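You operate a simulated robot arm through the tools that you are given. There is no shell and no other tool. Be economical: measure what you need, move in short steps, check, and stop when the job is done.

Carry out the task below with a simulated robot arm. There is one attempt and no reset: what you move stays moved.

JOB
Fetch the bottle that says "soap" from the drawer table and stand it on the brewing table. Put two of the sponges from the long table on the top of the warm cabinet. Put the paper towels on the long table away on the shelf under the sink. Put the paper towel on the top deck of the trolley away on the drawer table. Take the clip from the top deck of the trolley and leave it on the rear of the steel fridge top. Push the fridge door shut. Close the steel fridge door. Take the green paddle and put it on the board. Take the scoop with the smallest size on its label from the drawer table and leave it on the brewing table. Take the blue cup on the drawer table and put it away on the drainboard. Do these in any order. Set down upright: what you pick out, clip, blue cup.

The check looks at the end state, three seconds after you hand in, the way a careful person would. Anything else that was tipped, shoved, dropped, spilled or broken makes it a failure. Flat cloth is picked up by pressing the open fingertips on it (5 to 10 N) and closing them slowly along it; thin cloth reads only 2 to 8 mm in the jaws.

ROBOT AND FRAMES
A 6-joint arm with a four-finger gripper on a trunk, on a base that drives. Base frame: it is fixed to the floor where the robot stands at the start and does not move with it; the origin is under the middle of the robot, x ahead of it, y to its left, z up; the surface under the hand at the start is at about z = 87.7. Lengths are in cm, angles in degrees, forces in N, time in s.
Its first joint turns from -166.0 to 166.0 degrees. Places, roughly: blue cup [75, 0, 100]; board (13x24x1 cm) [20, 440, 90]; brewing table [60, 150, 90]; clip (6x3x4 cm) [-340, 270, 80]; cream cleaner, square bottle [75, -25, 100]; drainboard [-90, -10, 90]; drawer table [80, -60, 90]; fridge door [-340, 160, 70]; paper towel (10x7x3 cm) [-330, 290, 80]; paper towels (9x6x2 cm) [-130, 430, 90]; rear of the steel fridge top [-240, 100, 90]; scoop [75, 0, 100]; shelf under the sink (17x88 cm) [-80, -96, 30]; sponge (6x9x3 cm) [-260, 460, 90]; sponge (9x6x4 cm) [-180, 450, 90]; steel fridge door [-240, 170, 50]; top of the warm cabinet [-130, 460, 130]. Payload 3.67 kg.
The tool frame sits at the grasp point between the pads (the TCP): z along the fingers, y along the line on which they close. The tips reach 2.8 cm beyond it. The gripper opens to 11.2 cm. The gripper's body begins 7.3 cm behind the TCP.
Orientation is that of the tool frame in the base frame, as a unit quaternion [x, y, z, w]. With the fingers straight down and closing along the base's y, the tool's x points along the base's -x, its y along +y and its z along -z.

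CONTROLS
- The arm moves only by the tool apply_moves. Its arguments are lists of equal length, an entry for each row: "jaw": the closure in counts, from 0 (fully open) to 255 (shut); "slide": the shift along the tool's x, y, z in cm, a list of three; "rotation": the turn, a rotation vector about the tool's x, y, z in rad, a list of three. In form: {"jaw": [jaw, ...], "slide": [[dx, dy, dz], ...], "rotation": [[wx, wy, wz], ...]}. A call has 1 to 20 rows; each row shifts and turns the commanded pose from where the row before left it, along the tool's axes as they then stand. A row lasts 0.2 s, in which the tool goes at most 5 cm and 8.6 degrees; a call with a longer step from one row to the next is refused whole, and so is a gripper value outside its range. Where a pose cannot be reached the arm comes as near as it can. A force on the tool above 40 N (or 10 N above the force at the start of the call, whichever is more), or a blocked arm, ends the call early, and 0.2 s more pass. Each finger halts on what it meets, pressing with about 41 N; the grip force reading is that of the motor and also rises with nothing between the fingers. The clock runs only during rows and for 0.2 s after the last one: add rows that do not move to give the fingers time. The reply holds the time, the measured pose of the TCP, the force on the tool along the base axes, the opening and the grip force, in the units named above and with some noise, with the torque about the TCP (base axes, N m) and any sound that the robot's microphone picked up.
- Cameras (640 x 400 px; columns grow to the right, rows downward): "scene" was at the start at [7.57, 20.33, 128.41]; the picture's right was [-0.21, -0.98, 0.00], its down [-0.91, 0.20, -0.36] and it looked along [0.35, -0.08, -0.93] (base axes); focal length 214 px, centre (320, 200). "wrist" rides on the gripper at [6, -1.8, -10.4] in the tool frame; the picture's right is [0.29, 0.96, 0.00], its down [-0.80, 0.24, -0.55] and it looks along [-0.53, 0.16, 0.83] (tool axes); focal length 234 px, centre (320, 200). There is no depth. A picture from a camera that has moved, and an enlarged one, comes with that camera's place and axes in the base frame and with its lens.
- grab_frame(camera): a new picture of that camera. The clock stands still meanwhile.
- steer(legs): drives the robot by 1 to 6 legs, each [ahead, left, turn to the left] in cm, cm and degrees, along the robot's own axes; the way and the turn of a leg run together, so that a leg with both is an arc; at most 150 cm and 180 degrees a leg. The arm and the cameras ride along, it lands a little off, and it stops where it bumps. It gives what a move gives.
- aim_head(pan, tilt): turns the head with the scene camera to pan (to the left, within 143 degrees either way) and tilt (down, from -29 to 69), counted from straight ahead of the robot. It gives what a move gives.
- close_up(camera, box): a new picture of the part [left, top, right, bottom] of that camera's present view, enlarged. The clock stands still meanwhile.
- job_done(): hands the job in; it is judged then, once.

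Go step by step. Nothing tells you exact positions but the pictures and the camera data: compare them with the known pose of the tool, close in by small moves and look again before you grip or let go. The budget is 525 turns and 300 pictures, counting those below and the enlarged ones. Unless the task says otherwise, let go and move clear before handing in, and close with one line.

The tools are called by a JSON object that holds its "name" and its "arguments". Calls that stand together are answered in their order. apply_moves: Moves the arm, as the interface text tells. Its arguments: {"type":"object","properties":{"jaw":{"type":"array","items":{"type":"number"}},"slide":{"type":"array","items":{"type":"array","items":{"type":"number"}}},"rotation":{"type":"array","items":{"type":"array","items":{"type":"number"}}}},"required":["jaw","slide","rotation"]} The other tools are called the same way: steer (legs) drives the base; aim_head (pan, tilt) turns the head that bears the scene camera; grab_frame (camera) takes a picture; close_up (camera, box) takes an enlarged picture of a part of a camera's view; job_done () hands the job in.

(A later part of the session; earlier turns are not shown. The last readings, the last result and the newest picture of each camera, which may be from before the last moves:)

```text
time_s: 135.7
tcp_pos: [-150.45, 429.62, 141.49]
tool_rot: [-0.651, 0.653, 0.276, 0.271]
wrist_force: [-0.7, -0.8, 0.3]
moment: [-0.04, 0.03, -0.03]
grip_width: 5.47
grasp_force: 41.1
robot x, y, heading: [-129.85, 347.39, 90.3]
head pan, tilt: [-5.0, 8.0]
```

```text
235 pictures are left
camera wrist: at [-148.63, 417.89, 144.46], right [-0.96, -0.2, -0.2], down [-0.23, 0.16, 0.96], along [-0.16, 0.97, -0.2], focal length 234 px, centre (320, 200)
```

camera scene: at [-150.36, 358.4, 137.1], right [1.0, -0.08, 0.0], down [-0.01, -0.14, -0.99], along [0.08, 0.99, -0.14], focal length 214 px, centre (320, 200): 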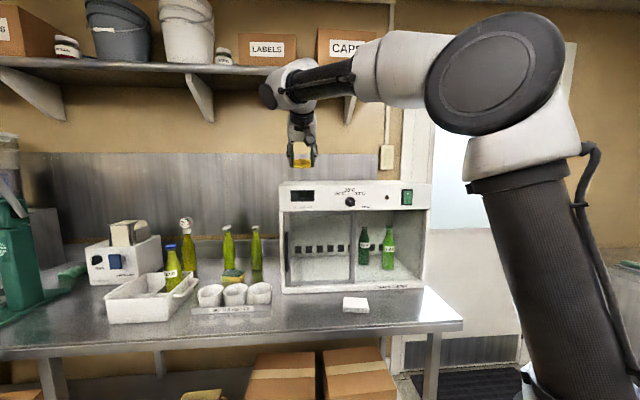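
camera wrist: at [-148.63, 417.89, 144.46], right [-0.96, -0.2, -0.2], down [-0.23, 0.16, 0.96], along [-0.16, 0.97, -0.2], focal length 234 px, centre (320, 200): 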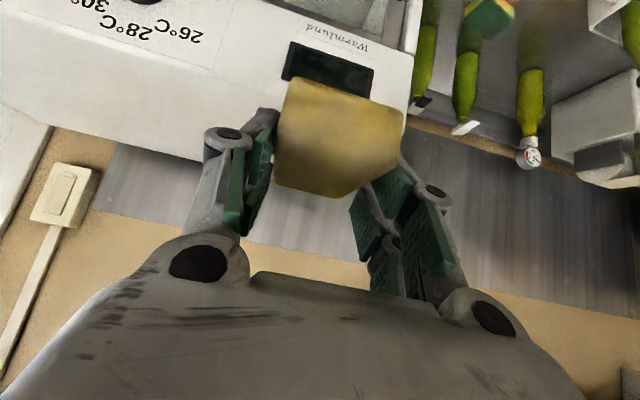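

The hand is in front of the cabinet, whose top spans about y 443–473 at z≈131. I'll move forward 26 cm over the top, then lower.

{"name": "apply_moves", "arguments": {"jaw": [255, 255, 255, 255, 255, 255, 255], "slide": [[-3.45, 0, 3.6], [-3.45, 0, 3.6], [-3.45, 0, 3.6], [-3.45, 0, 3.6], [-3.45, 0, 3.6], [2.1, 0, 2], [0, 0, 0]], "rotation": [[0, 0, 0], [0, 0, 0], [0, 0, 0], [0, 0, 0], [0, 0, 0], [0, 0, 0], [0, 0, 0]]}}

{"name": "close_up", "arguments": {"camera": "scene", "box": [240, 100, 400, 220]}}

{"name": "grab_frame", "arguments": {"camera": "wrist"}}

```text
time_s: 137.2
tcp_pos: [-148.59, 449.67, 135.32]
tool_rot: [-0.647, 0.65, 0.285, 0.276]
wrist_force: [0.2, -0.2, 5.6]
moment: [-0.2, -0.06, 0.06]
grip_width: 5.48
grasp_force: 41.4
out of reach, approached as far as the arm can: row 4, 5
robot x, y, heading: [-130.29, 347.3, 90.3]
head pan, tilt: [-5.0, 8.0]
stopped in row 7: the force on the tool passed its limit at 49 N (the readings are from after the stop); the commanded pose is now the measured one
```

```text
3.33 times, centred on (320, 160) of scene
camera zoom: at [-150.36, 358.37, 137.12], right [1.0, -0.08, 0.0], down [-0.01, -0.14, -0.99], along [0.08, 0.99, -0.14], focal length 715 px, centre (320, 333)
```

zoom: 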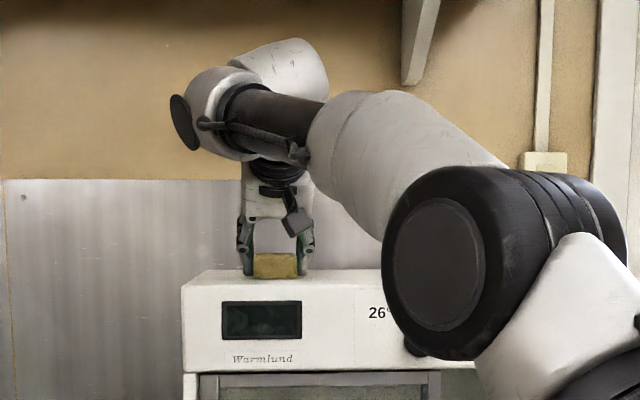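

```text
233 pictures are left
camera wrist: at [-146.75, 437.79, 138.0], right [-0.96, -0.2, -0.2], down [-0.23, 0.14, 0.96], along [-0.16, 0.97, -0.18], focal length 234 px, centre (320, 200)
```

wrist: 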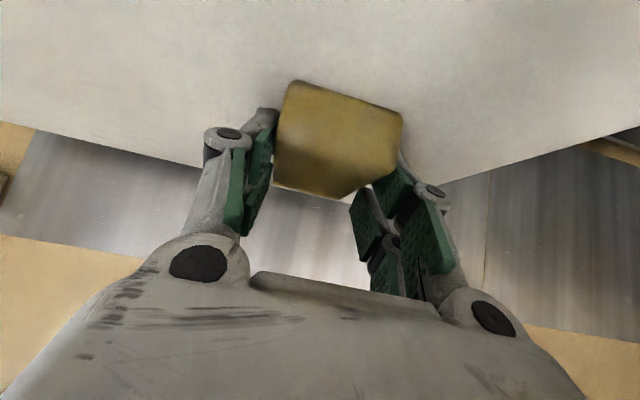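

The sponge touched the cabinet top but sits right at the front edge. I'll lift 1.5 cm, drive the base 5 cm ahead and check.

{"name": "apply_moves", "arguments": {"jaw": [255, 255, 255], "slide": [[-0.7, 0, -0.7], [-0.7, 0, -0.7], [0, 0, 0]], "rotation": [[0, 0, 0], [0, 0, 0], [0, 0, 0]]}}

{"name": "aim_head", "arguments": {"pan": -10, "tilt": -10}}

{"name": "grab_frame", "arguments": {"camera": "scene"}}

```text
time_s: 138.0
tcp_pos: [-148.73, 449.68, 137.07]
tool_rot: [-0.648, 0.651, 0.284, 0.276]
wrist_force: [-0.1, 0.5, 0.1]
moment: [-0.02, 0.03, 0.0]
grip_width: 5.49
grasp_force: 40.9
robot x, y, heading: [-129.82, 346.97, 90.3]
head pan, tilt: [-5.0, 8.0]
```

```text
time_s: 138.8
tcp_pos: [-148.52, 449.64, 137.25]
tool_rot: [-0.648, 0.651, 0.285, 0.276]
wrist_force: [-0.7, 0.2, -0.6]
moment: [-0.03, 0.03, 0.0]
grip_width: 5.47
grasp_force: 40.9
robot x, y, heading: [-129.7, 346.89, 90.3]
head pan, tilt: [-10.0, -10.0]
```

```text
232 pictures are left
camera scene: at [-149.7, 357.49, 139.91], right [0.99, -0.17, 0.0], down [0.03, 0.17, -0.98], along [0.17, 0.97, 0.17], focal length 214 px, centre (320, 200)
```

scene: 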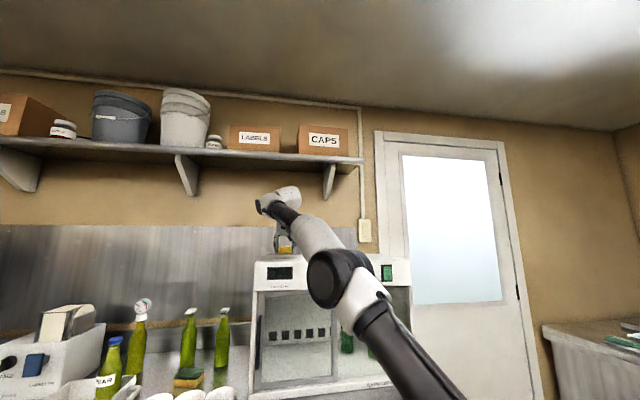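

The wrist is well below the shelf, so I'll drive 5 cm ahead and lower.

{"name": "steer", "arguments": {"legs": [[5, 0, 0]]}}

{"name": "apply_moves", "arguments": {"jaw": [255, 255, 255, 255], "slide": [[0.5, 0, 0.5], [0.35, 0, 0.35], [0.25, 0, 0.25], [0, 0, 0]], "rotation": [[0, 0, 0], [0, 0, 0], [0, 0, 0], [0, 0, 0]]}}

{"name": "grab_frame", "arguments": {"camera": "wrist"}}

```text
time_s: 139.7
tcp_pos: [-148.39, 454.65, 137.19]
tool_rot: [-0.648, 0.651, 0.285, 0.274]
wrist_force: [-0.1, 0.3, 0.4]
moment: [0.0, 0.0, 0.0]
grip_width: 5.49
grasp_force: 41.0
robot x, y, heading: [-130.05, 352.14, 90.2]
head pan, tilt: [-10.0, -10.0]
```

```text
time_s: 140.7
tcp_pos: [-148.59, 454.69, 135.65]
tool_rot: [-0.647, 0.651, 0.285, 0.276]
wrist_force: [0.1, 0.3, -0.1]
moment: [0.03, 0.01, 0.04]
grip_width: 5.49
grasp_force: 40.9
robot x, y, heading: [-129.88, 352.38, 90.1]
head pan, tilt: [-10.0, -10.0]
```

```text
231 pictures are left
camera wrist: at [-146.84, 442.91, 138.35], right [-0.96, -0.2, -0.2], down [-0.23, 0.14, 0.96], along [-0.16, 0.97, -0.18], focal length 234 px, centre (320, 200)
```

wrist: 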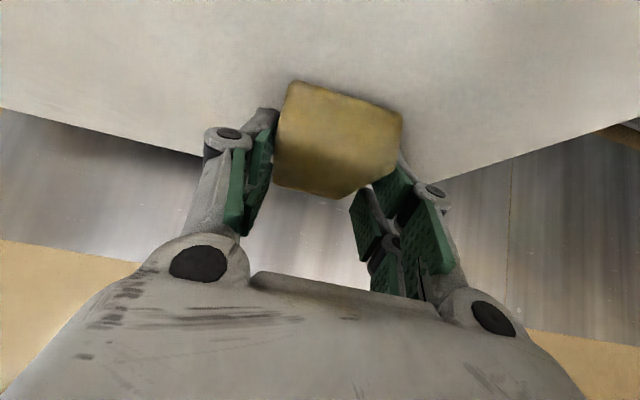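

Still just above; a touch lower.

{"name": "apply_moves", "arguments": {"jaw": [255, 255, 255], "slide": [[0.15, 0, 0.15], [0.1, 0, 0.1], [0, 0, 0]], "rotation": [[0, 0, 0], [0, 0, 0], [0, 0, 0]]}}

```text
time_s: 141.5
tcp_pos: [-148.58, 454.64, 135.39]
tool_rot: [-0.648, 0.651, 0.285, 0.275]
wrist_force: [-0.3, -0.1, 3.6]
moment: [-0.1, -0.13, -0.02]
grip_width: 5.47
grasp_force: 41.1
robot x, y, heading: [-129.46, 352.55, 90.4]
head pan, tilt: [-10.0, -10.0]
```

Contact. I'll open and back out.

{"name": "apply_moves", "arguments": {"jaw": [200, 140, 80, 60, 60, 60, 60, 60, 60, 60], "slide": [[0, 0, 0], [0, 0, 0], [0, 0, 0], [0, 0, 0], [-0.7, 0, -0.7], [-1.5, 0, -2], [0, 0, -4.8], [0, 0, -4.8], [3, 0, -3.5], [0, 0, 0]], "rotation": [[0, 0, 0], [0, 0, 0], [0, 0, 0], [0, 0, 0], [0, 0, 0], [0, 0, 0], [0, 0, 0], [0, 0, 0], [0, 0, 0], [0, 0, 0]]}}

{"name": "grab_frame", "arguments": {"camera": "wrist"}}

{"name": "aim_head", "arguments": {"pan": 10, "tilt": 15}}

{"name": "grab_frame", "arguments": {"camera": "scene"}}

```text
time_s: 143.7
tcp_pos: [-147.85, 442.45, 145.25]
tool_rot: [-0.648, 0.651, 0.285, 0.276]
wrist_force: [-0.6, 0.1, -0.5]
moment: [0.02, 0.02, 0.02]
grip_width: 8.56
grasp_force: 0.0
out of reach, approached as far as the arm can: row 6
robot x, y, heading: [-129.86, 352.13, 90.3]
head pan, tilt: [-10.0, -10.0]
```

```text
230 pictures are left
camera wrist: at [-146.03, 430.74, 147.93], right [-0.96, -0.2, -0.2], down [-0.23, 0.14, 0.96], along [-0.16, 0.97, -0.18], focal length 234 px, centre (320, 200)
```

wrist: 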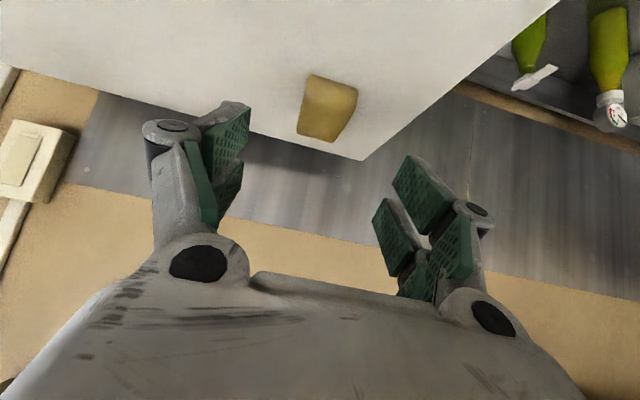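

```text
time_s: 144.6
tcp_pos: [-147.85, 442.47, 145.15]
tool_rot: [-0.648, 0.651, 0.285, 0.276]
wrist_force: [0.2, 0.3, 1.1]
moment: [0.02, -0.01, -0.03]
grip_width: 8.58
grasp_force: 0.2
robot x, y, heading: [-129.74, 352.33, 90.2]
head pan, tilt: [10.0, 15.0]
```

```text
229 pictures are left
camera scene: at [-152.79, 363.43, 135.98], right [0.98, 0.18, 0.0], down [0.05, -0.25, -0.97], along [-0.17, 0.95, -0.26], focal length 214 px, centre (320, 200)
```

scene: 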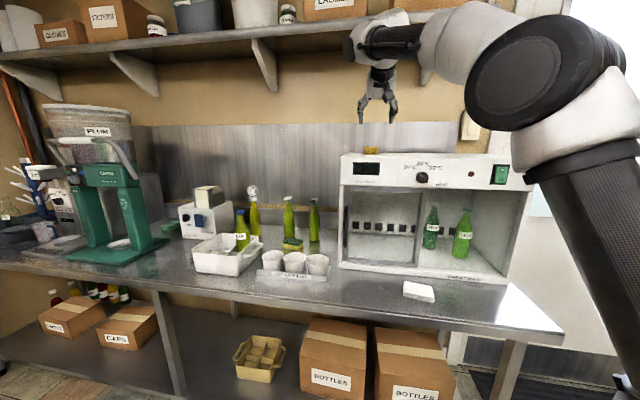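

The first sponge sits on the cabinet. Now I'll zoom in on the second sponge behind the cups and on the green item behind the capper.

{"name": "close_up", "arguments": {"camera": "scene", "box": [240, 180, 350, 280]}}

{"name": "close_up", "arguments": {"camera": "scene", "box": [120, 180, 240, 270]}}

```text
4.00 times, centred on (295, 230) of scene
camera zoom: at [-152.79, 363.43, 135.98], right [0.98, 0.18, 0.0], down [0.05, -0.25, -0.97], along [-0.17, 0.95, -0.26], focal length 858 px, centre (420, 80)
```

zoom: 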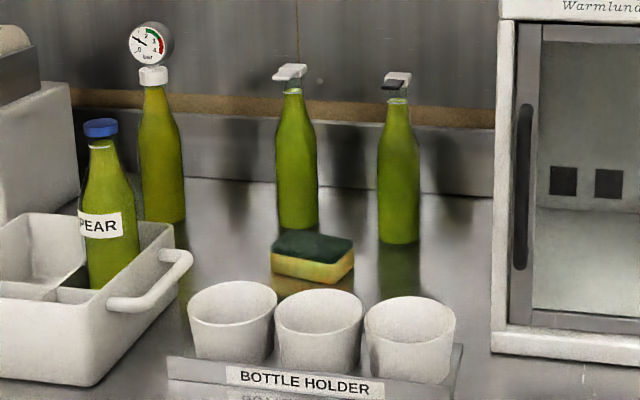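

```text
4.44 times, centred on (180, 225) of scene
camera zoom: at [-152.79, 363.43, 135.98], right [0.98, 0.18, 0.0], down [0.05, -0.25, -0.97], along [-0.17, 0.95, -0.26], focal length 953 px, centre (942, 89)
```

zoom: 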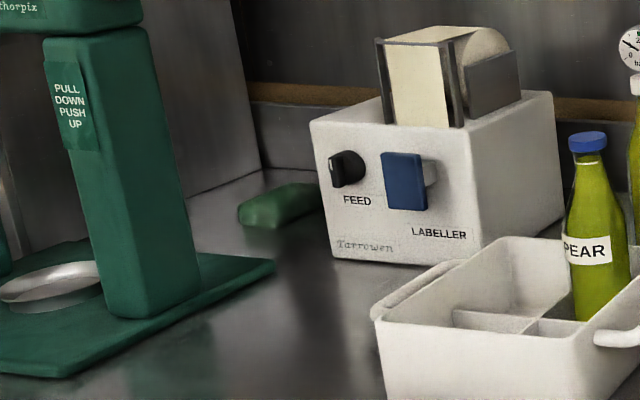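

The second sponge is near (-180.8, 449.7), long side along x, turned about 12° clockwise, with free space around it. I'll drive left 40 cm and set a steeper tool pitch.

{"name": "steer", "arguments": {"legs": [[0, 40, 0]]}}

{"name": "apply_moves", "arguments": {"jaw": [0, 0, 0, 0, 0, 0], "slide": [[0, 0, 0], [0, 0, 0], [0, 0, 0], [0, 0, 0], [0, 0, 0], [0, 0, 0]], "rotation": [[0, 0.122, 0], [0, 0.122, 0], [0, 0.122, 0], [0.045, 0, 0.095], [0.045, 0, 0.095], [0, 0, 0]]}}

{"name": "grab_frame", "arguments": {"camera": "wrist"}}

```text
time_s: 147.1
tcp_pos: [-188.15, 442.19, 145.24]
tool_rot: [0.649, -0.649, -0.286, -0.275]
wrist_force: [0.0, 0.1, -0.3]
moment: [0.0, -0.02, -0.01]
grip_width: 8.57
grasp_force: 0.0
robot x, y, heading: [-169.8, 352.19, 90.4]
head pan, tilt: [10.0, 15.0]
```

```text
time_s: 148.5
tcp_pos: [-186.9, 439.48, 142.02]
tool_rot: [-0.608, 0.754, 0.168, 0.185]
wrist_force: [-0.6, -0.3, -0.4]
moment: [0.02, 0.01, -0.01]
grip_width: 11.16
grasp_force: 0.1
out of reach, approached as far as the arm can: row 2, 3, 5
robot x, y, heading: [-169.32, 351.94, 90.5]
head pan, tilt: [10.0, 15.0]
```

```text
226 pictures are left
camera wrist: at [-187.11, 428.93, 148.19], right [-0.99, -0.05, -0.11], down [-0.12, 0.46, 0.88], along [0.01, 0.88, -0.47], focal length 234 px, centre (320, 200)
```

wrist: 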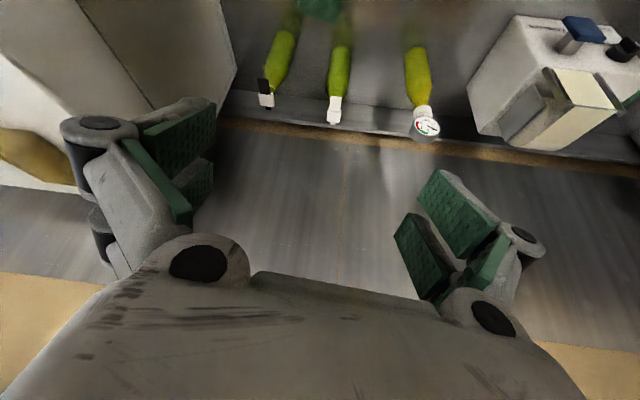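

I'll descend toward the sponge, to about 13 cm above it.

{"name": "apply_moves", "arguments": {"jaw": [0, 0, 0, 0, 0, 0, 0, 0, 0, 0], "slide": [[0.9, -0.42, 4.21], [0.9, -0.42, 4.21], [0.9, -0.42, 4.21], [0.9, -0.42, 4.21], [0.9, -0.42, 4.21], [0.9, -0.42, 4.21], [0.9, -0.42, 4.21], [0.9, -0.42, 4.21], [0.9, -0.42, 4.21], [0, 0, 0]], "rotation": [[0, 0, 0], [0, 0, 0], [0, 0, 0], [0, 0, 0], [0, 0, 0], [0, 0, 0], [0, 0, 0], [0, 0, 0], [0, 0, 0], [0, 0, 0]]}}

{"name": "grab_frame", "arguments": {"camera": "wrist"}}

{"name": "close_up", "arguments": {"camera": "scene", "box": [290, 150, 450, 280]}}

```text
time_s: 150.7
tcp_pos: [-181.71, 449.96, 104.89]
tool_rot: [-0.608, 0.753, 0.168, 0.186]
wrist_force: [0.0, 0.2, 0.1]
moment: [-0.04, 0.0, 0.0]
grip_width: 11.21
grasp_force: 0.0
out of reach, approached as far as the arm can: row 1
robot x, y, heading: [-169.52, 352.16, 90.3]
head pan, tilt: [10.0, 15.0]
```

```text
225 pictures are left
camera wrist: at [-182.0, 439.45, 111.0], right [-0.99, -0.05, -0.11], down [-0.12, 0.46, 0.88], along [0.01, 0.88, -0.47], focal length 234 px, centre (320, 200)
```

wrist: 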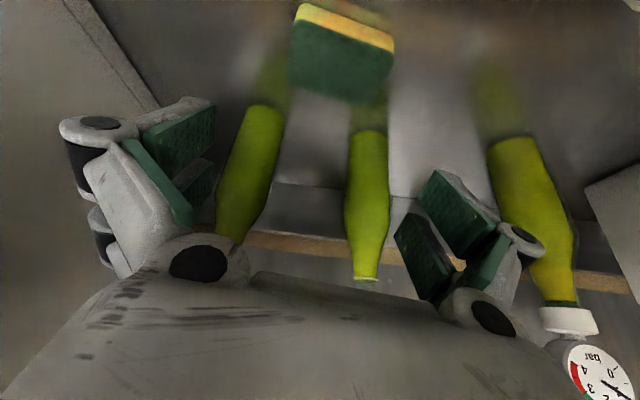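

```text
3.08 times, centred on (370, 215) of scene
camera zoom: at [-192.85, 363.12, 135.98], right [0.98, 0.18, 0.0], down [0.05, -0.25, -0.97], along [-0.17, 0.95, -0.26], focal length 660 px, centre (166, 154)
```

zoom: 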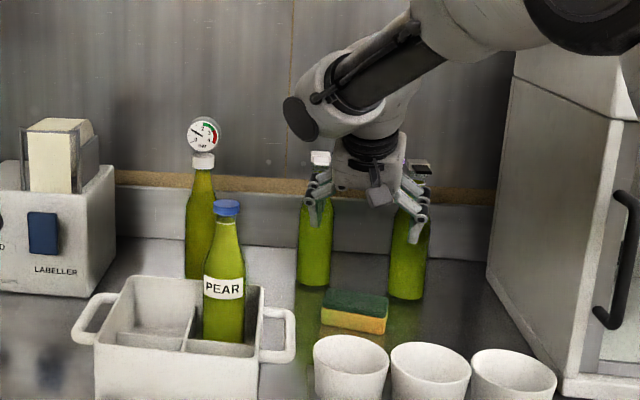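

The sponge centre is about (-182, 452.5) with its top at z≈90.5. I'll lower most of the way and check.

{"name": "apply_moves", "arguments": {"jaw": [0, 0, 0, 0], "slide": [[1.2, 0.25, 3.5], [1.2, 0.25, 3.5], [1.2, 0.2, 3.5], [0, 0, 0]], "rotation": [[0, 0, 0], [0, 0, 0], [0, 0, 0], [0, 0, 0]]}}

{"name": "grab_frame", "arguments": {"camera": "wrist"}}

{"name": "close_up", "arguments": {"camera": "scene", "box": [290, 150, 450, 280]}}

```text
time_s: 151.7
tcp_pos: [-182.3, 451.99, 94.14]
tool_rot: [-0.608, 0.753, 0.168, 0.185]
wrist_force: [0.0, -0.8, 0.6]
moment: [-0.01, 0.0, 0.0]
grip_width: 11.19
grasp_force: 0.0
robot x, y, heading: [-169.69, 352.12, 90.3]
head pan, tilt: [10.0, 15.0]
```

```text
223 pictures are left
camera wrist: at [-182.54, 441.43, 100.16], right [-0.99, -0.05, -0.11], down [-0.12, 0.46, 0.88], along [0.01, 0.88, -0.47], focal length 234 px, centre (320, 200)
```

wrist: 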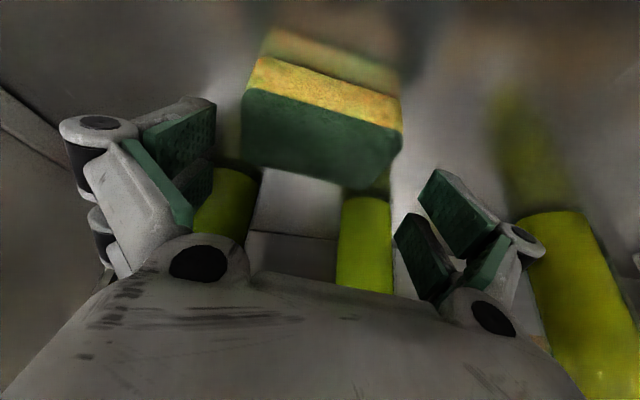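

```text
3.08 times, centred on (370, 215) of scene
camera zoom: at [-192.85, 363.12, 135.98], right [0.98, 0.18, 0.0], down [0.05, -0.25, -0.97], along [-0.17, 0.95, -0.26], focal length 660 px, centre (166, 154)
```

zoom: 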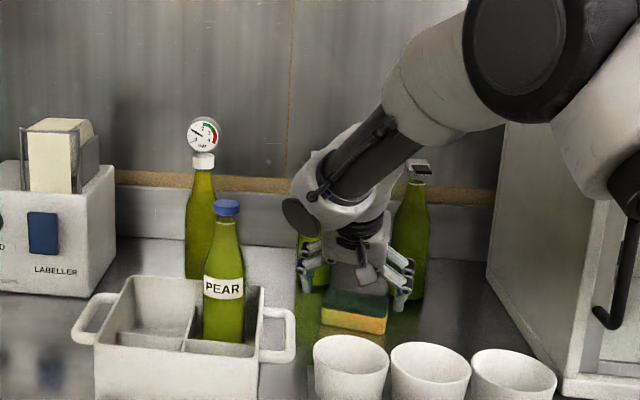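

It is centred. I'll go down the last 3.6 cm and close slowly.

{"name": "apply_moves", "arguments": {"jaw": [0, 0, 0, 0, 50, 90, 140, 200, 255, 255], "slide": [[0.75, 0, 1.3], [0.6, 0, 1.1], [0.35, 0, 0.65], [0, 0, 0], [0, 0, 0], [0, 0, 0], [0, 0, 0], [0, 0, 0], [0, 0, 0], [0, 0, 0]], "rotation": [[0, 0, 0], [0, 0, 0], [0, 0, 0], [0, 0, 0], [0, 0, 0], [0, 0, 0], [0, 0, 0], [0, 0, 0], [0, 0, 0], [0, 0, 0]]}}

{"name": "grab_frame", "arguments": {"camera": "wrist"}}

{"name": "close_up", "arguments": {"camera": "scene", "box": [290, 150, 450, 280]}}

```text
time_s: 153.3
tcp_pos: [-182.45, 452.13, 91.03]
tool_rot: [-0.608, 0.752, 0.169, 0.189]
wrist_force: [4.6, -5.3, 17.9]
moment: [-0.42, -0.92, -0.19]
grip_width: 8.65
grasp_force: 33.6
robot x, y, heading: [-169.79, 351.94, 90.5]
head pan, tilt: [10.0, 15.0]
stopped in row 7: the force on the tool passed its limit at 49 N (the readings are from after the stop); the commanded pose is now the measured one
```

```text
221 pictures are left
camera wrist: at [-182.61, 441.63, 97.09], right [-0.99, -0.05, -0.12], down [-0.13, 0.46, 0.88], along [0.01, 0.89, -0.46], focal length 234 px, centre (320, 200)
```

wrist: 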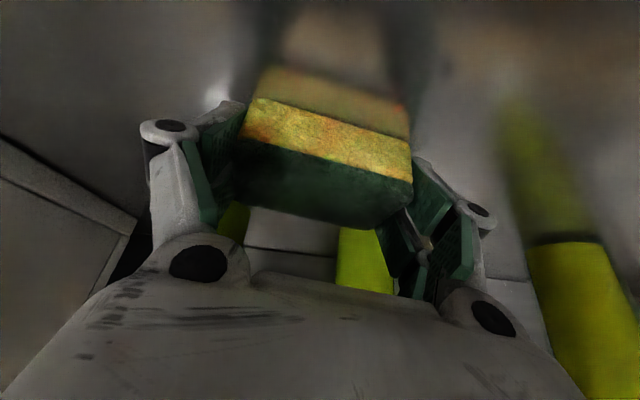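

```text
3.08 times, centred on (370, 215) of scene
camera zoom: at [-192.8, 363.02, 135.99], right [0.98, 0.18, 0.0], down [0.05, -0.25, -0.97], along [-0.17, 0.95, -0.26], focal length 660 px, centre (166, 154)
```

zoom: 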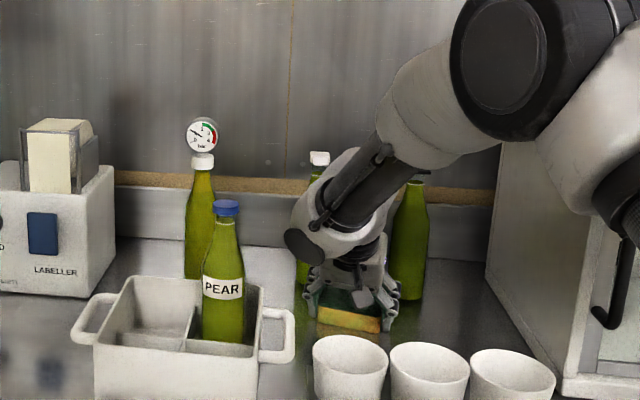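

The tips touch the table as they close, so I'll rise 0.5 cm and finish closing.

{"name": "apply_moves", "arguments": {"jaw": [140, 200, 255, 255, 255], "slide": [[-0.3, 0, -0.5], [0, 0, 0], [0, 0, 0], [0, 0, 0], [0, 0, 0]], "rotation": [[0, 0, 0], [0, 0, 0], [0, 0, 0], [0, 0, 0], [0, 0, 0]]}}

```text
time_s: 154.5
tcp_pos: [-182.39, 452.18, 91.42]
tool_rot: [-0.607, 0.754, 0.167, 0.188]
wrist_force: [-0.4, -0.9, -0.5]
moment: [0.0, 0.0, 0.01]
grip_width: 8.61
grasp_force: 41.1
robot x, y, heading: [-170.03, 352.25, 90.4]
head pan, tilt: [10.0, 15.0]
```

The sponge is gripped at 8.6 cm. I'll lift it.

{"name": "apply_moves", "arguments": {"jaw": [255, 255, 255, 255, 255, 255, 255, 255, 255, 255, 255, 255], "slide": [[-1.2, 0, -2.1], [-2.33, 0, -4.2], [-2.33, 0, -4.2], [-2.33, 0, -4.2], [-2.33, 0, -4.2], [-2.33, 0, -4.2], [-2.33, 0, -4.2], [-2.33, 0, -4.2], [-2.33, 0, -4.2], [-2.33, 0, -4.2], [-2.33, 0, -4.2], [0, 0, 0]], "rotation": [[0, 0, 0], [0, 0, 0], [0, 0, 0], [0, 0, 0], [0, 0, 0], [0, 0, 0], [0, 0, 0], [0, 0, 0], [0, 0, 0], [0, 0, 0], [0, 0, 0], [0, 0, 0]]}}

{"name": "grab_frame", "arguments": {"camera": "scene"}}

{"name": "grab_frame", "arguments": {"camera": "wrist"}}

```text
time_s: 157.1
tcp_pos: [-179.71, 447.12, 137.46]
tool_rot: [-0.608, 0.753, 0.168, 0.187]
wrist_force: [-0.3, 0.7, -0.5]
moment: [0.0, 0.01, -0.03]
grip_width: 8.64
grasp_force: 41.3
out of reach, approached as far as the arm can: row 9, 10, 11
robot x, y, heading: [-169.67, 351.98, 90.5]
head pan, tilt: [10.0, 15.0]
```

```text
219 pictures are left
camera scene: at [-192.83, 363.14, 135.97], right [0.98, 0.18, 0.0], down [0.05, -0.25, -0.97], along [-0.17, 0.95, -0.26], focal length 214 px, centre (320, 200)
```

scene: 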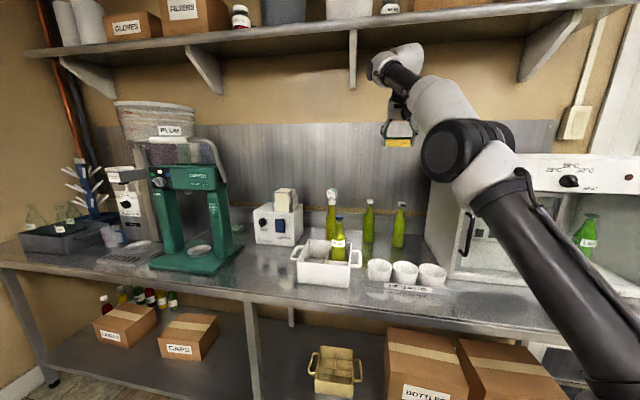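

```text
218 pictures are left
camera wrist: at [-179.95, 436.5, 143.67], right [-0.99, -0.05, -0.12], down [-0.13, 0.46, 0.88], along [0.01, 0.89, -0.47], focal length 234 px, centre (320, 200)
```

wrist: 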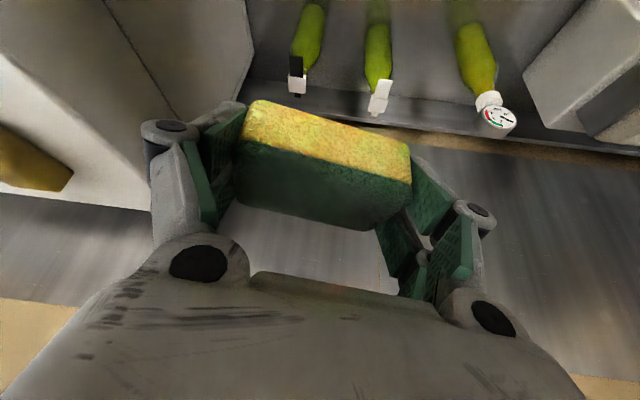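

I'll retract and raise slightly, then drive right to bring it to x≈-130.

{"name": "apply_moves", "arguments": {"jaw": [255, 255, 255, 255], "slide": [[2.03, -0.7, -3.03], [2.03, -0.7, -3.03], [2.03, -0.7, -3.03], [0, 0, 0]], "rotation": [[0, 0, 0], [0, 0, 0], [0, 0, 0], [0, 0, 0]]}}

{"name": "steer", "arguments": {"legs": [[-6, -50, 0]]}}

{"name": "grab_frame", "arguments": {"camera": "wrist"}}

{"name": "grab_frame", "arguments": {"camera": "scene"}}

```text
time_s: 158.1
tcp_pos: [-179.08, 437.21, 142.39]
tool_rot: [-0.607, 0.753, 0.167, 0.188]
wrist_force: [0.7, 0.9, -0.6]
moment: [0.02, -0.01, -0.06]
grip_width: 8.63
grasp_force: 40.7
robot x, y, heading: [-169.7, 352.15, 90.4]
head pan, tilt: [10.0, 15.0]
```

```text
time_s: 161.1
tcp_pos: [-127.99, 431.4, 142.36]
tool_rot: [-0.608, 0.753, 0.168, 0.187]
wrist_force: [0.7, 0.5, 0.8]
moment: [-0.02, 0.01, 0.04]
grip_width: 8.66
grasp_force: 40.6
robot x, y, heading: [-118.95, 346.31, 90.6]
head pan, tilt: [10.0, 15.0]
```

```text
217 pictures are left
camera wrist: at [-128.28, 420.86, 148.44], right [-0.99, -0.05, -0.12], down [-0.13, 0.46, 0.88], along [0.01, 0.89, -0.47], focal length 234 px, centre (320, 200)
```

wrist: 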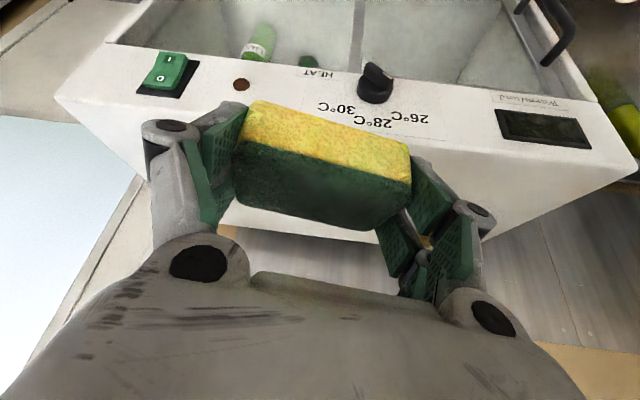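

```text
216 pictures are left
camera scene: at [-141.78, 357.33, 135.98], right [0.98, 0.18, 0.0], down [0.05, -0.25, -0.97], along [-0.17, 0.95, -0.26], focal length 214 px, centre (320, 200)
```

scene: 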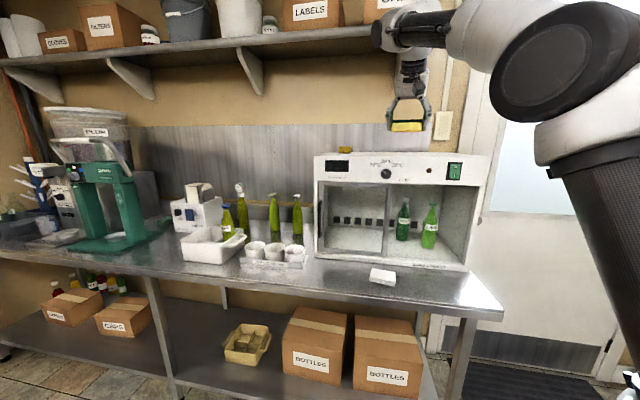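

The front top edge lies near y≈440. I'll drive 15 cm ahead, then place with the arm at y≈452.

{"name": "steer", "arguments": {"legs": [[15, 0, 0]]}}

{"name": "apply_moves", "arguments": {"jaw": [255, 255, 255, 255, 255], "slide": [[-2.5, 0.7, 1.4], [-2.5, 0.5, 1.4], [1.2, 0, 2.2], [0.5, 0, 0.9], [0, 0, 0]], "rotation": [[0, 0, 0], [0, 0, 0], [0, 0, 0], [0, 0, 0], [0, 0, 0]]}}

{"name": "grab_frame", "arguments": {"camera": "wrist"}}

{"name": "grab_frame", "arguments": {"camera": "scene"}}

```text
time_s: 162.4
tcp_pos: [-128.0, 446.55, 142.41]
tool_rot: [-0.608, 0.753, 0.168, 0.187]
wrist_force: [-0.9, 0.7, 0.0]
moment: [-0.02, 0.02, 0.01]
grip_width: 8.61
grasp_force: 40.5
robot x, y, heading: [-118.99, 361.38, 90.4]
head pan, tilt: [10.0, 15.0]
```

```text
time_s: 163.6
tcp_pos: [-128.14, 452.0, 138.53]
tool_rot: [-0.607, 0.754, 0.167, 0.188]
wrist_force: [0.3, -0.8, 0.3]
moment: [0.0, 0.0, -0.02]
grip_width: 8.67
grasp_force: 41.2
out of reach, approached as far as the arm can: row 2
robot x, y, heading: [-118.57, 361.36, 90.3]
head pan, tilt: [10.0, 15.0]
```

```text
215 pictures are left
camera wrist: at [-128.41, 441.55, 144.57], right [-0.99, -0.05, -0.12], down [-0.13, 0.46, 0.88], along [0.01, 0.89, -0.47], focal length 234 px, centre (320, 200)
```

wrist: 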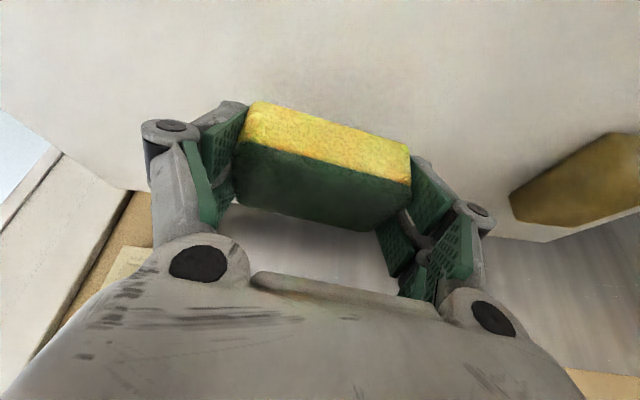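

```text
214 pictures are left
camera scene: at [-141.88, 372.43, 135.97], right [0.98, 0.18, 0.0], down [0.05, -0.25, -0.97], along [-0.17, 0.95, -0.26], focal length 214 px, centre (320, 200)
```

scene: 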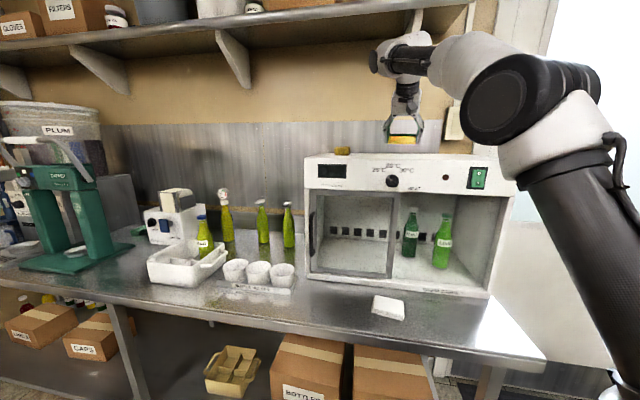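

Good position. I'll lower in steps until contact.

{"name": "apply_moves", "arguments": {"jaw": [255, 255, 255, 255], "slide": [[0.7, 0, 1.3], [0.5, 0, 0.9], [0.25, 0, 0.4], [0, 0, 0]], "rotation": [[0, 0, 0], [0, 0, 0], [0, 0, 0], [0, 0, 0]]}}

```text
time_s: 164.6
tcp_pos: [-128.3, 452.19, 135.45]
tool_rot: [-0.608, 0.754, 0.167, 0.187]
wrist_force: [0.6, 0.4, -0.5]
moment: [0.01, 0.0, 0.02]
grip_width: 8.63
grasp_force: 40.5
robot x, y, heading: [-118.51, 361.11, 90.3]
head pan, tilt: [10.0, 15.0]
```

{"name": "apply_moves", "arguments": {"jaw": [255, 255, 255, 255], "slide": [[0.12, 0, 0.2], [0.12, 0, 0.2], [0.12, 0, 0.2], [0, 0, 0]], "rotation": [[0, 0, 0], [0, 0, 0], [0, 0, 0], [0, 0, 0]]}}

```text
time_s: 165.6
tcp_pos: [-128.19, 452.11, 134.7]
tool_rot: [-0.608, 0.753, 0.167, 0.188]
wrist_force: [0.6, -0.3, -0.3]
moment: [0.02, 0.06, -0.01]
grip_width: 8.64
grasp_force: 40.8
robot x, y, heading: [-118.58, 361.59, 90.4]
head pan, tilt: [10.0, 15.0]
```

{"name": "apply_moves", "arguments": {"jaw": [255, 255, 255, 255], "slide": [[0.1, 0, 0.18], [0.1, 0, 0.18], [0.1, 0, 0.18], [0, 0, 0]], "rotation": [[0, 0, 0], [0, 0, 0], [0, 0, 0], [0, 0, 0]]}}

```text
time_s: 166.7
tcp_pos: [-128.1, 452.17, 134.52]
tool_rot: [-0.608, 0.751, 0.173, 0.19]
wrist_force: [-0.9, -0.8, 3.7]
moment: [-0.11, -0.2, -0.02]
grip_width: 8.64
grasp_force: 40.9
robot x, y, heading: [-118.53, 361.67, 90.5]
head pan, tilt: [10.0, 15.0]
stopped in row 4: the force on the tool passed its limit at 42 N (the readings are from after the stop); the commanded pose is now the measured one
```

Contact. I'll release fully and back out upward.

{"name": "apply_moves", "arguments": {"jaw": [200, 120, 50, 0, 0, 0, 0, 0, 0, 0], "slide": [[-0.05, 0, -0.1], [0, 0, 0], [0, 0, 0], [0, 0, 0], [-0.5, 0, -0.8], [0, 0, -3], [0, 0, -4.5], [2, 0, -4], [2, 0, -4], [0, 0, 0]], "rotation": [[0, 0, 0], [0, 0, 0], [0, 0, 0], [0, 0, 0], [0, 0, 0], [0, 0, 0], [0, 0, 0], [0, 0, 0], [0, 0, 0], [0, 0, 0]]}}

{"name": "grab_frame", "arguments": {"camera": "wrist"}}

{"name": "grab_frame", "arguments": {"camera": "scene"}}

```text
time_s: 168.9
tcp_pos: [-129.75, 441.04, 146.99]
tool_rot: [-0.607, 0.753, 0.171, 0.19]
wrist_force: [-0.9, 0.1, 0.4]
moment: [0.05, -0.04, 0.01]
grip_width: 11.21
grasp_force: 0.0
robot x, y, heading: [-118.85, 361.13, 90.5]
head pan, tilt: [10.0, 15.0]
```

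```text
213 pictures are left
camera wrist: at [-129.92, 430.39, 152.94], right [-0.99, -0.05, -0.12], down [-0.13, 0.45, 0.88], along [0.01, 0.89, -0.46], focal length 234 px, centre (320, 200)
```

wrist: 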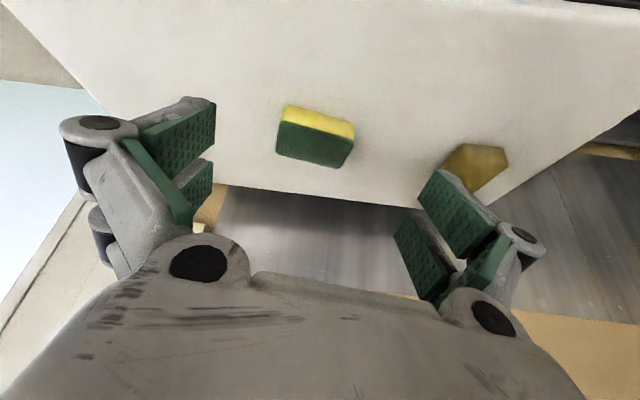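

```text
212 pictures are left
camera scene: at [-141.88, 372.45, 135.97], right [0.98, 0.18, 0.0], down [0.05, -0.25, -0.97], along [-0.17, 0.95, -0.26], focal length 214 px, centre (320, 200)
```

scene: 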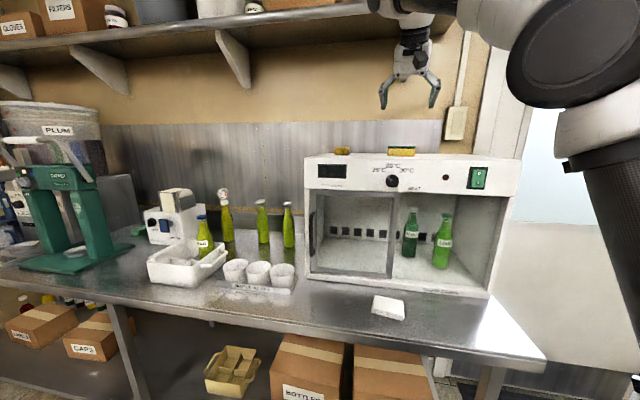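

Both sponges are on the cabinet. Next are the paper towels at about (-131, 428); I'll zoom in on them.

{"name": "close_up", "arguments": {"camera": "scene", "box": [350, 280, 440, 340]}}

{"name": "steer", "arguments": {"legs": [[-12, 0, 0]]}}

```text
6.67 times, centred on (395, 310) of scene
camera zoom: at [-141.88, 372.45, 135.97], right [0.98, 0.18, 0.0], down [0.05, -0.25, -0.97], along [-0.17, 0.95, -0.26], focal length 1430 px, centre (-180, -533)
```

zoom: 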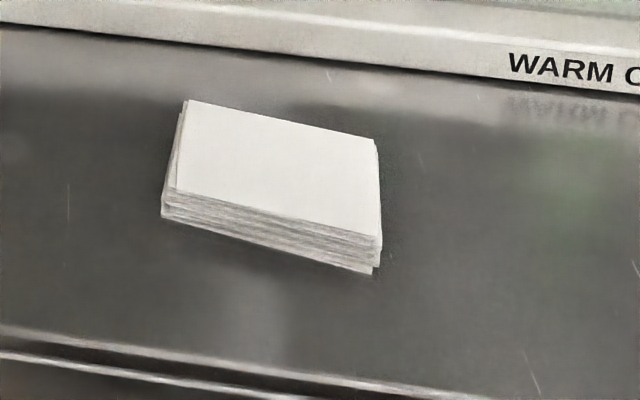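

```text
time_s: 170.1
tcp_pos: [-129.73, 428.79, 146.94]
tool_rot: [-0.609, 0.751, 0.172, 0.189]
wrist_force: [0.6, 0.2, -0.8]
moment: [0.01, -0.02, 0.0]
grip_width: 11.21
grasp_force: 0.1
robot x, y, heading: [-118.47, 349.28, 90.6]
head pan, tilt: [10.0, 15.0]
```

The stack centre is about (-131.3, 428.6), long side along x, turned about 8° clockwise. I'll pitch to about 50° and come down above it.

{"name": "apply_moves", "arguments": {"jaw": [0, 0, 0, 0, 0, 0, 0, 0, 0, 0, 0, 0, 0, 0, 0], "slide": [[0, 0, 0], [0, 0, 0], [0, 0, 0], [0, 0, 0], [3.63, 0.16, 2.99], [3.63, 0.16, 2.99], [3.63, 0.16, 2.99], [3.63, 0.16, 2.99], [3.63, 0.16, 2.99], [3.63, 0.16, 2.99], [3.63, 0.16, 2.99], [3.63, 0.16, 2.99], [3.63, 0.16, 2.99], [3.63, 0.16, 2.99], [0, 0, 0]], "rotation": [[0, -0.122, 0], [0, -0.122, 0], [0, -0.122, 0], [-0.054, 0, -0.045], [0, 0, 0], [0, 0, 0], [0, 0, 0], [0, 0, 0], [0, 0, 0], [0, 0, 0], [0, 0, 0], [0, 0, 0], [0, 0, 0], [0, 0, 0], [0, 0, 0]]}}

{"name": "grab_frame", "arguments": {"camera": "wrist"}}

{"name": "grab_frame", "arguments": {"camera": "scene"}}

```text
time_s: 173.3
tcp_pos: [-132.57, 429.33, 100.07]
tool_rot: [-0.591, 0.684, 0.291, 0.314]
wrist_force: [-0.9, -0.4, -0.1]
moment: [0.01, 0.03, -0.02]
grip_width: 11.21
grasp_force: 0.1
robot x, y, heading: [-118.67, 349.61, 90.6]
head pan, tilt: [10.0, 15.0]
```

```text
210 pictures are left
camera wrist: at [-132.47, 417.33, 101.92], right [-0.98, -0.05, -0.2], down [-0.2, 0.1, 0.97], along [-0.03, 0.99, -0.11], focal length 234 px, centre (320, 200)
```

wrist: 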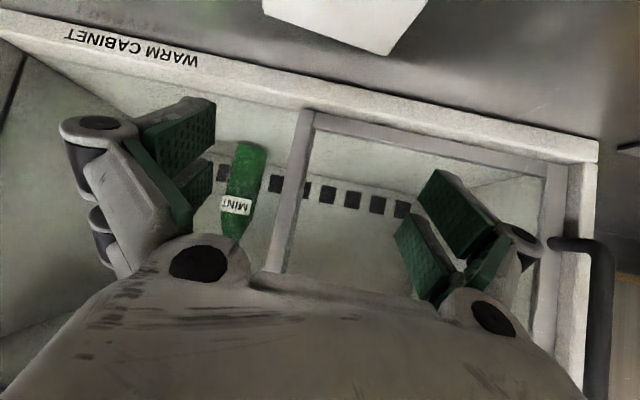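

```text
209 pictures are left
camera scene: at [-141.81, 360.16, 135.98], right [0.98, 0.18, 0.0], down [0.05, -0.25, -0.97], along [-0.18, 0.95, -0.26], focal length 214 px, centre (320, 200)
```

scene: 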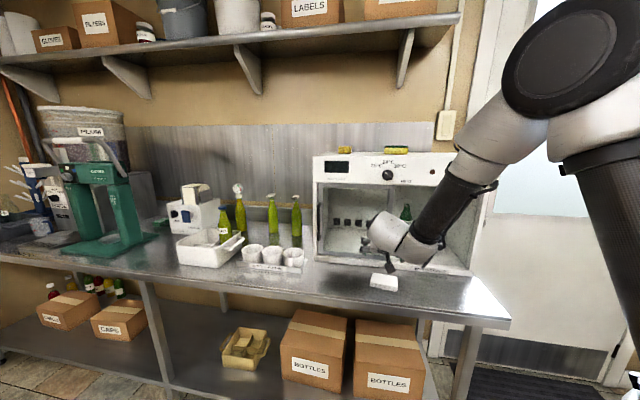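

The stack's centre is at about (-131.4, 428). I'll lower around it.

{"name": "apply_moves", "arguments": {"jaw": [0, 0, 0, 0], "slide": [[2.8, -0.6, 1.9], [2.5, -0.5, 1.7], [1.3, -0.2, 0.9], [0, 0, 0]], "rotation": [[0, 0, 0], [0, 0, 0], [0, 0, 0], [0, 0, 0]]}}

{"name": "grab_frame", "arguments": {"camera": "wrist"}}

{"name": "close_up", "arguments": {"camera": "scene", "box": [330, 190, 460, 310]}}

```text
time_s: 174.3
tcp_pos: [-131.77, 428.33, 91.84]
tool_rot: [-0.59, 0.684, 0.29, 0.315]
wrist_force: [0.1, -0.7, 0.2]
moment: [0.01, -0.02, 0.03]
grip_width: 11.19
grasp_force: 0.1
robot x, y, heading: [-118.65, 349.25, 90.4]
head pan, tilt: [10.0, 15.0]
```

```text
208 pictures are left
camera wrist: at [-131.52, 416.3, 93.75], right [-0.98, -0.05, -0.2], down [-0.2, 0.1, 0.97], along [-0.03, 0.99, -0.11], focal length 234 px, centre (320, 200)
```

wrist: 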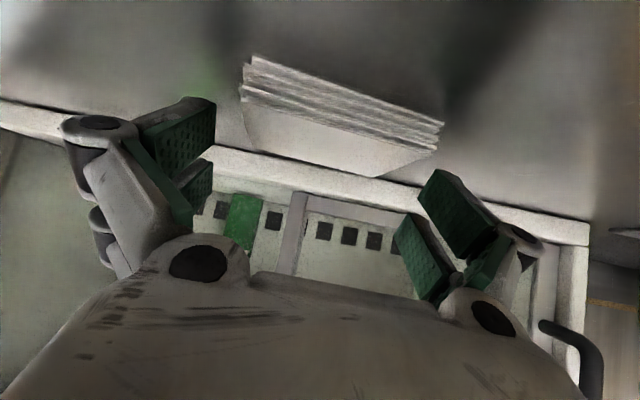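

```text
3.33 times, centred on (395, 250) of scene
camera zoom: at [-141.82, 360.17, 135.97], right [0.98, 0.18, 0.0], down [0.05, -0.25, -0.97], along [-0.18, 0.95, -0.26], focal length 715 px, centre (70, 33)
```

zoom: 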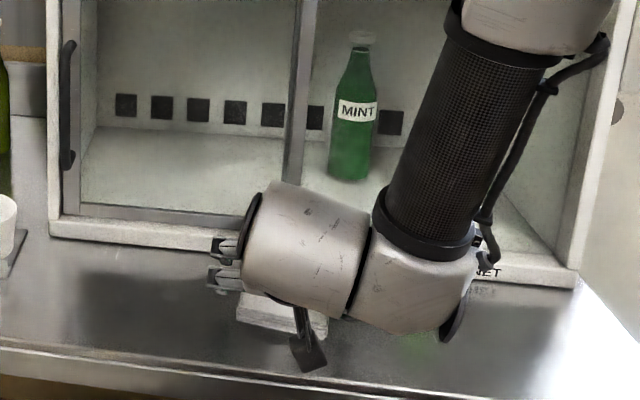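

I'll shift 0.7 cm, lower 0.5 cm, and close slowly.

{"name": "apply_moves", "arguments": {"jaw": [0, 40, 80, 120, 180, 255, 255, 255], "slide": [[0.38, 0.7, 0.32], [0, 0, 0], [0, 0, 0], [0, 0, 0], [0, 0, 0], [0, 0, 0], [0, 0, 0], [0, 0, 0]], "rotation": [[0, 0, 0], [0, 0, 0], [0, 0, 0], [0, 0, 0], [0, 0, 0], [0, 0, 0], [0, 0, 0], [0, 0, 0]]}}

{"name": "grab_frame", "arguments": {"camera": "wrist"}}

```text
time_s: 176.1
tcp_pos: [-132.24, 428.44, 91.42]
tool_rot: [-0.591, 0.684, 0.291, 0.315]
wrist_force: [-0.3, 0.0, 2.7]
moment: [0.01, -0.01, -0.02]
grip_width: 8.75
grasp_force: 41.6
robot x, y, heading: [-118.58, 348.93, 90.5]
head pan, tilt: [10.0, 15.0]
```

```text
206 pictures are left
camera wrist: at [-132.15, 416.4, 93.29], right [-0.98, -0.05, -0.2], down [-0.2, 0.1, 0.97], along [-0.03, 0.99, -0.11], focal length 234 px, centre (320, 200)
```

wrist: 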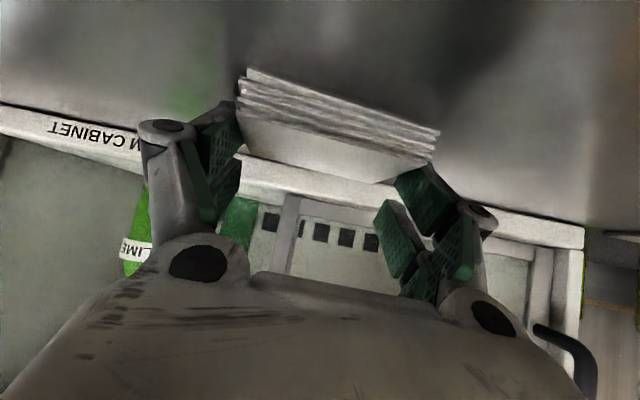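

Gripped. I'll lift it and look.

{"name": "apply_moves", "arguments": {"jaw": [255, 255, 255, 255, 255, 255, 255, 255, 255], "slide": [[-1.5, 0, -1.3], [-3.4, 0, -2.9], [-3.4, 0, -2.9], [-3.4, 0, -2.9], [-3.4, 0, -2.9], [-3.4, 0, -2.9], [2, 0, -3.5], [2, 0, -3.5], [0, 0, 0]], "rotation": [[0, 0, 0], [0, 0, 0], [0, 0, 0], [0, 0, 0], [0, 0, 0], [0, 0, 0], [0, 0, 0], [0, 0, 0], [0, 0, 0]]}}

{"name": "grab_frame", "arguments": {"camera": "wrist"}}

{"name": "aim_head", "arguments": {"pan": 140, "tilt": 20}}

{"name": "grab_frame", "arguments": {"camera": "scene"}}

```text
time_s: 178.1
tcp_pos: [-132.89, 420.05, 117.18]
tool_rot: [-0.591, 0.684, 0.29, 0.314]
wrist_force: [0.2, -0.2, -0.5]
moment: [0.0, 0.01, 0.03]
grip_width: 8.76
grasp_force: 40.6
robot x, y, heading: [-118.43, 348.83, 90.4]
head pan, tilt: [10.0, 15.0]
```

```text
205 pictures are left
camera wrist: at [-132.69, 407.92, 118.99], right [-0.98, -0.05, -0.2], down [-0.2, 0.1, 0.97], along [-0.03, 0.99, -0.11], focal length 234 px, centre (320, 200)
```

wrist: 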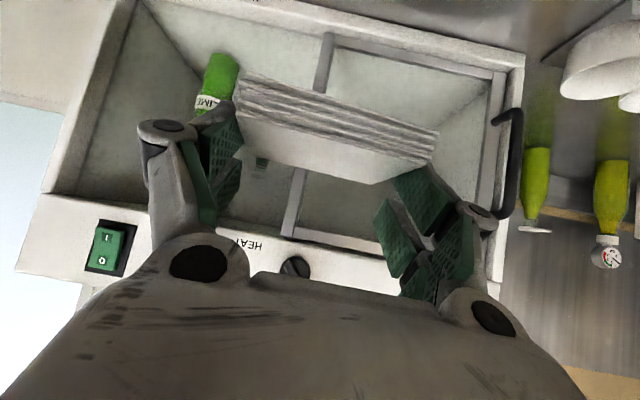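

```text
time_s: 180.2
tcp_pos: [-132.97, 420.01, 117.19]
tool_rot: [-0.591, 0.684, 0.29, 0.314]
wrist_force: [0.0, -0.1, 0.3]
moment: [0.03, 0.01, -0.01]
grip_width: 8.76
grasp_force: 40.7
robot x, y, heading: [-118.67, 349.25, 90.6]
head pan, tilt: [140.0, 20.0]
```

```text
204 pictures are left
camera scene: at [-146.03, 343.8, 135.16], right [-0.77, 0.64, 0.0], down [0.22, 0.26, -0.94], along [-0.6, -0.73, -0.34], focal length 214 px, centre (320, 200)
```

scene: 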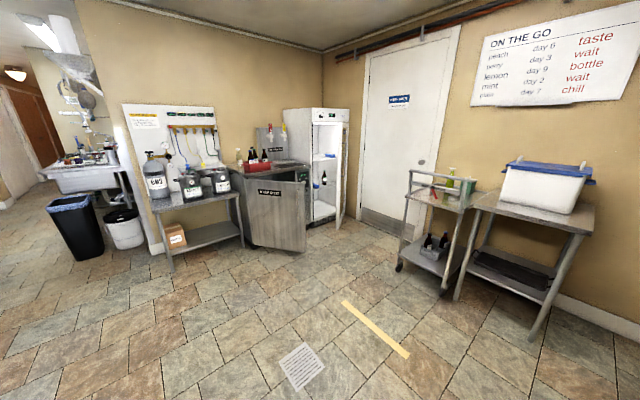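

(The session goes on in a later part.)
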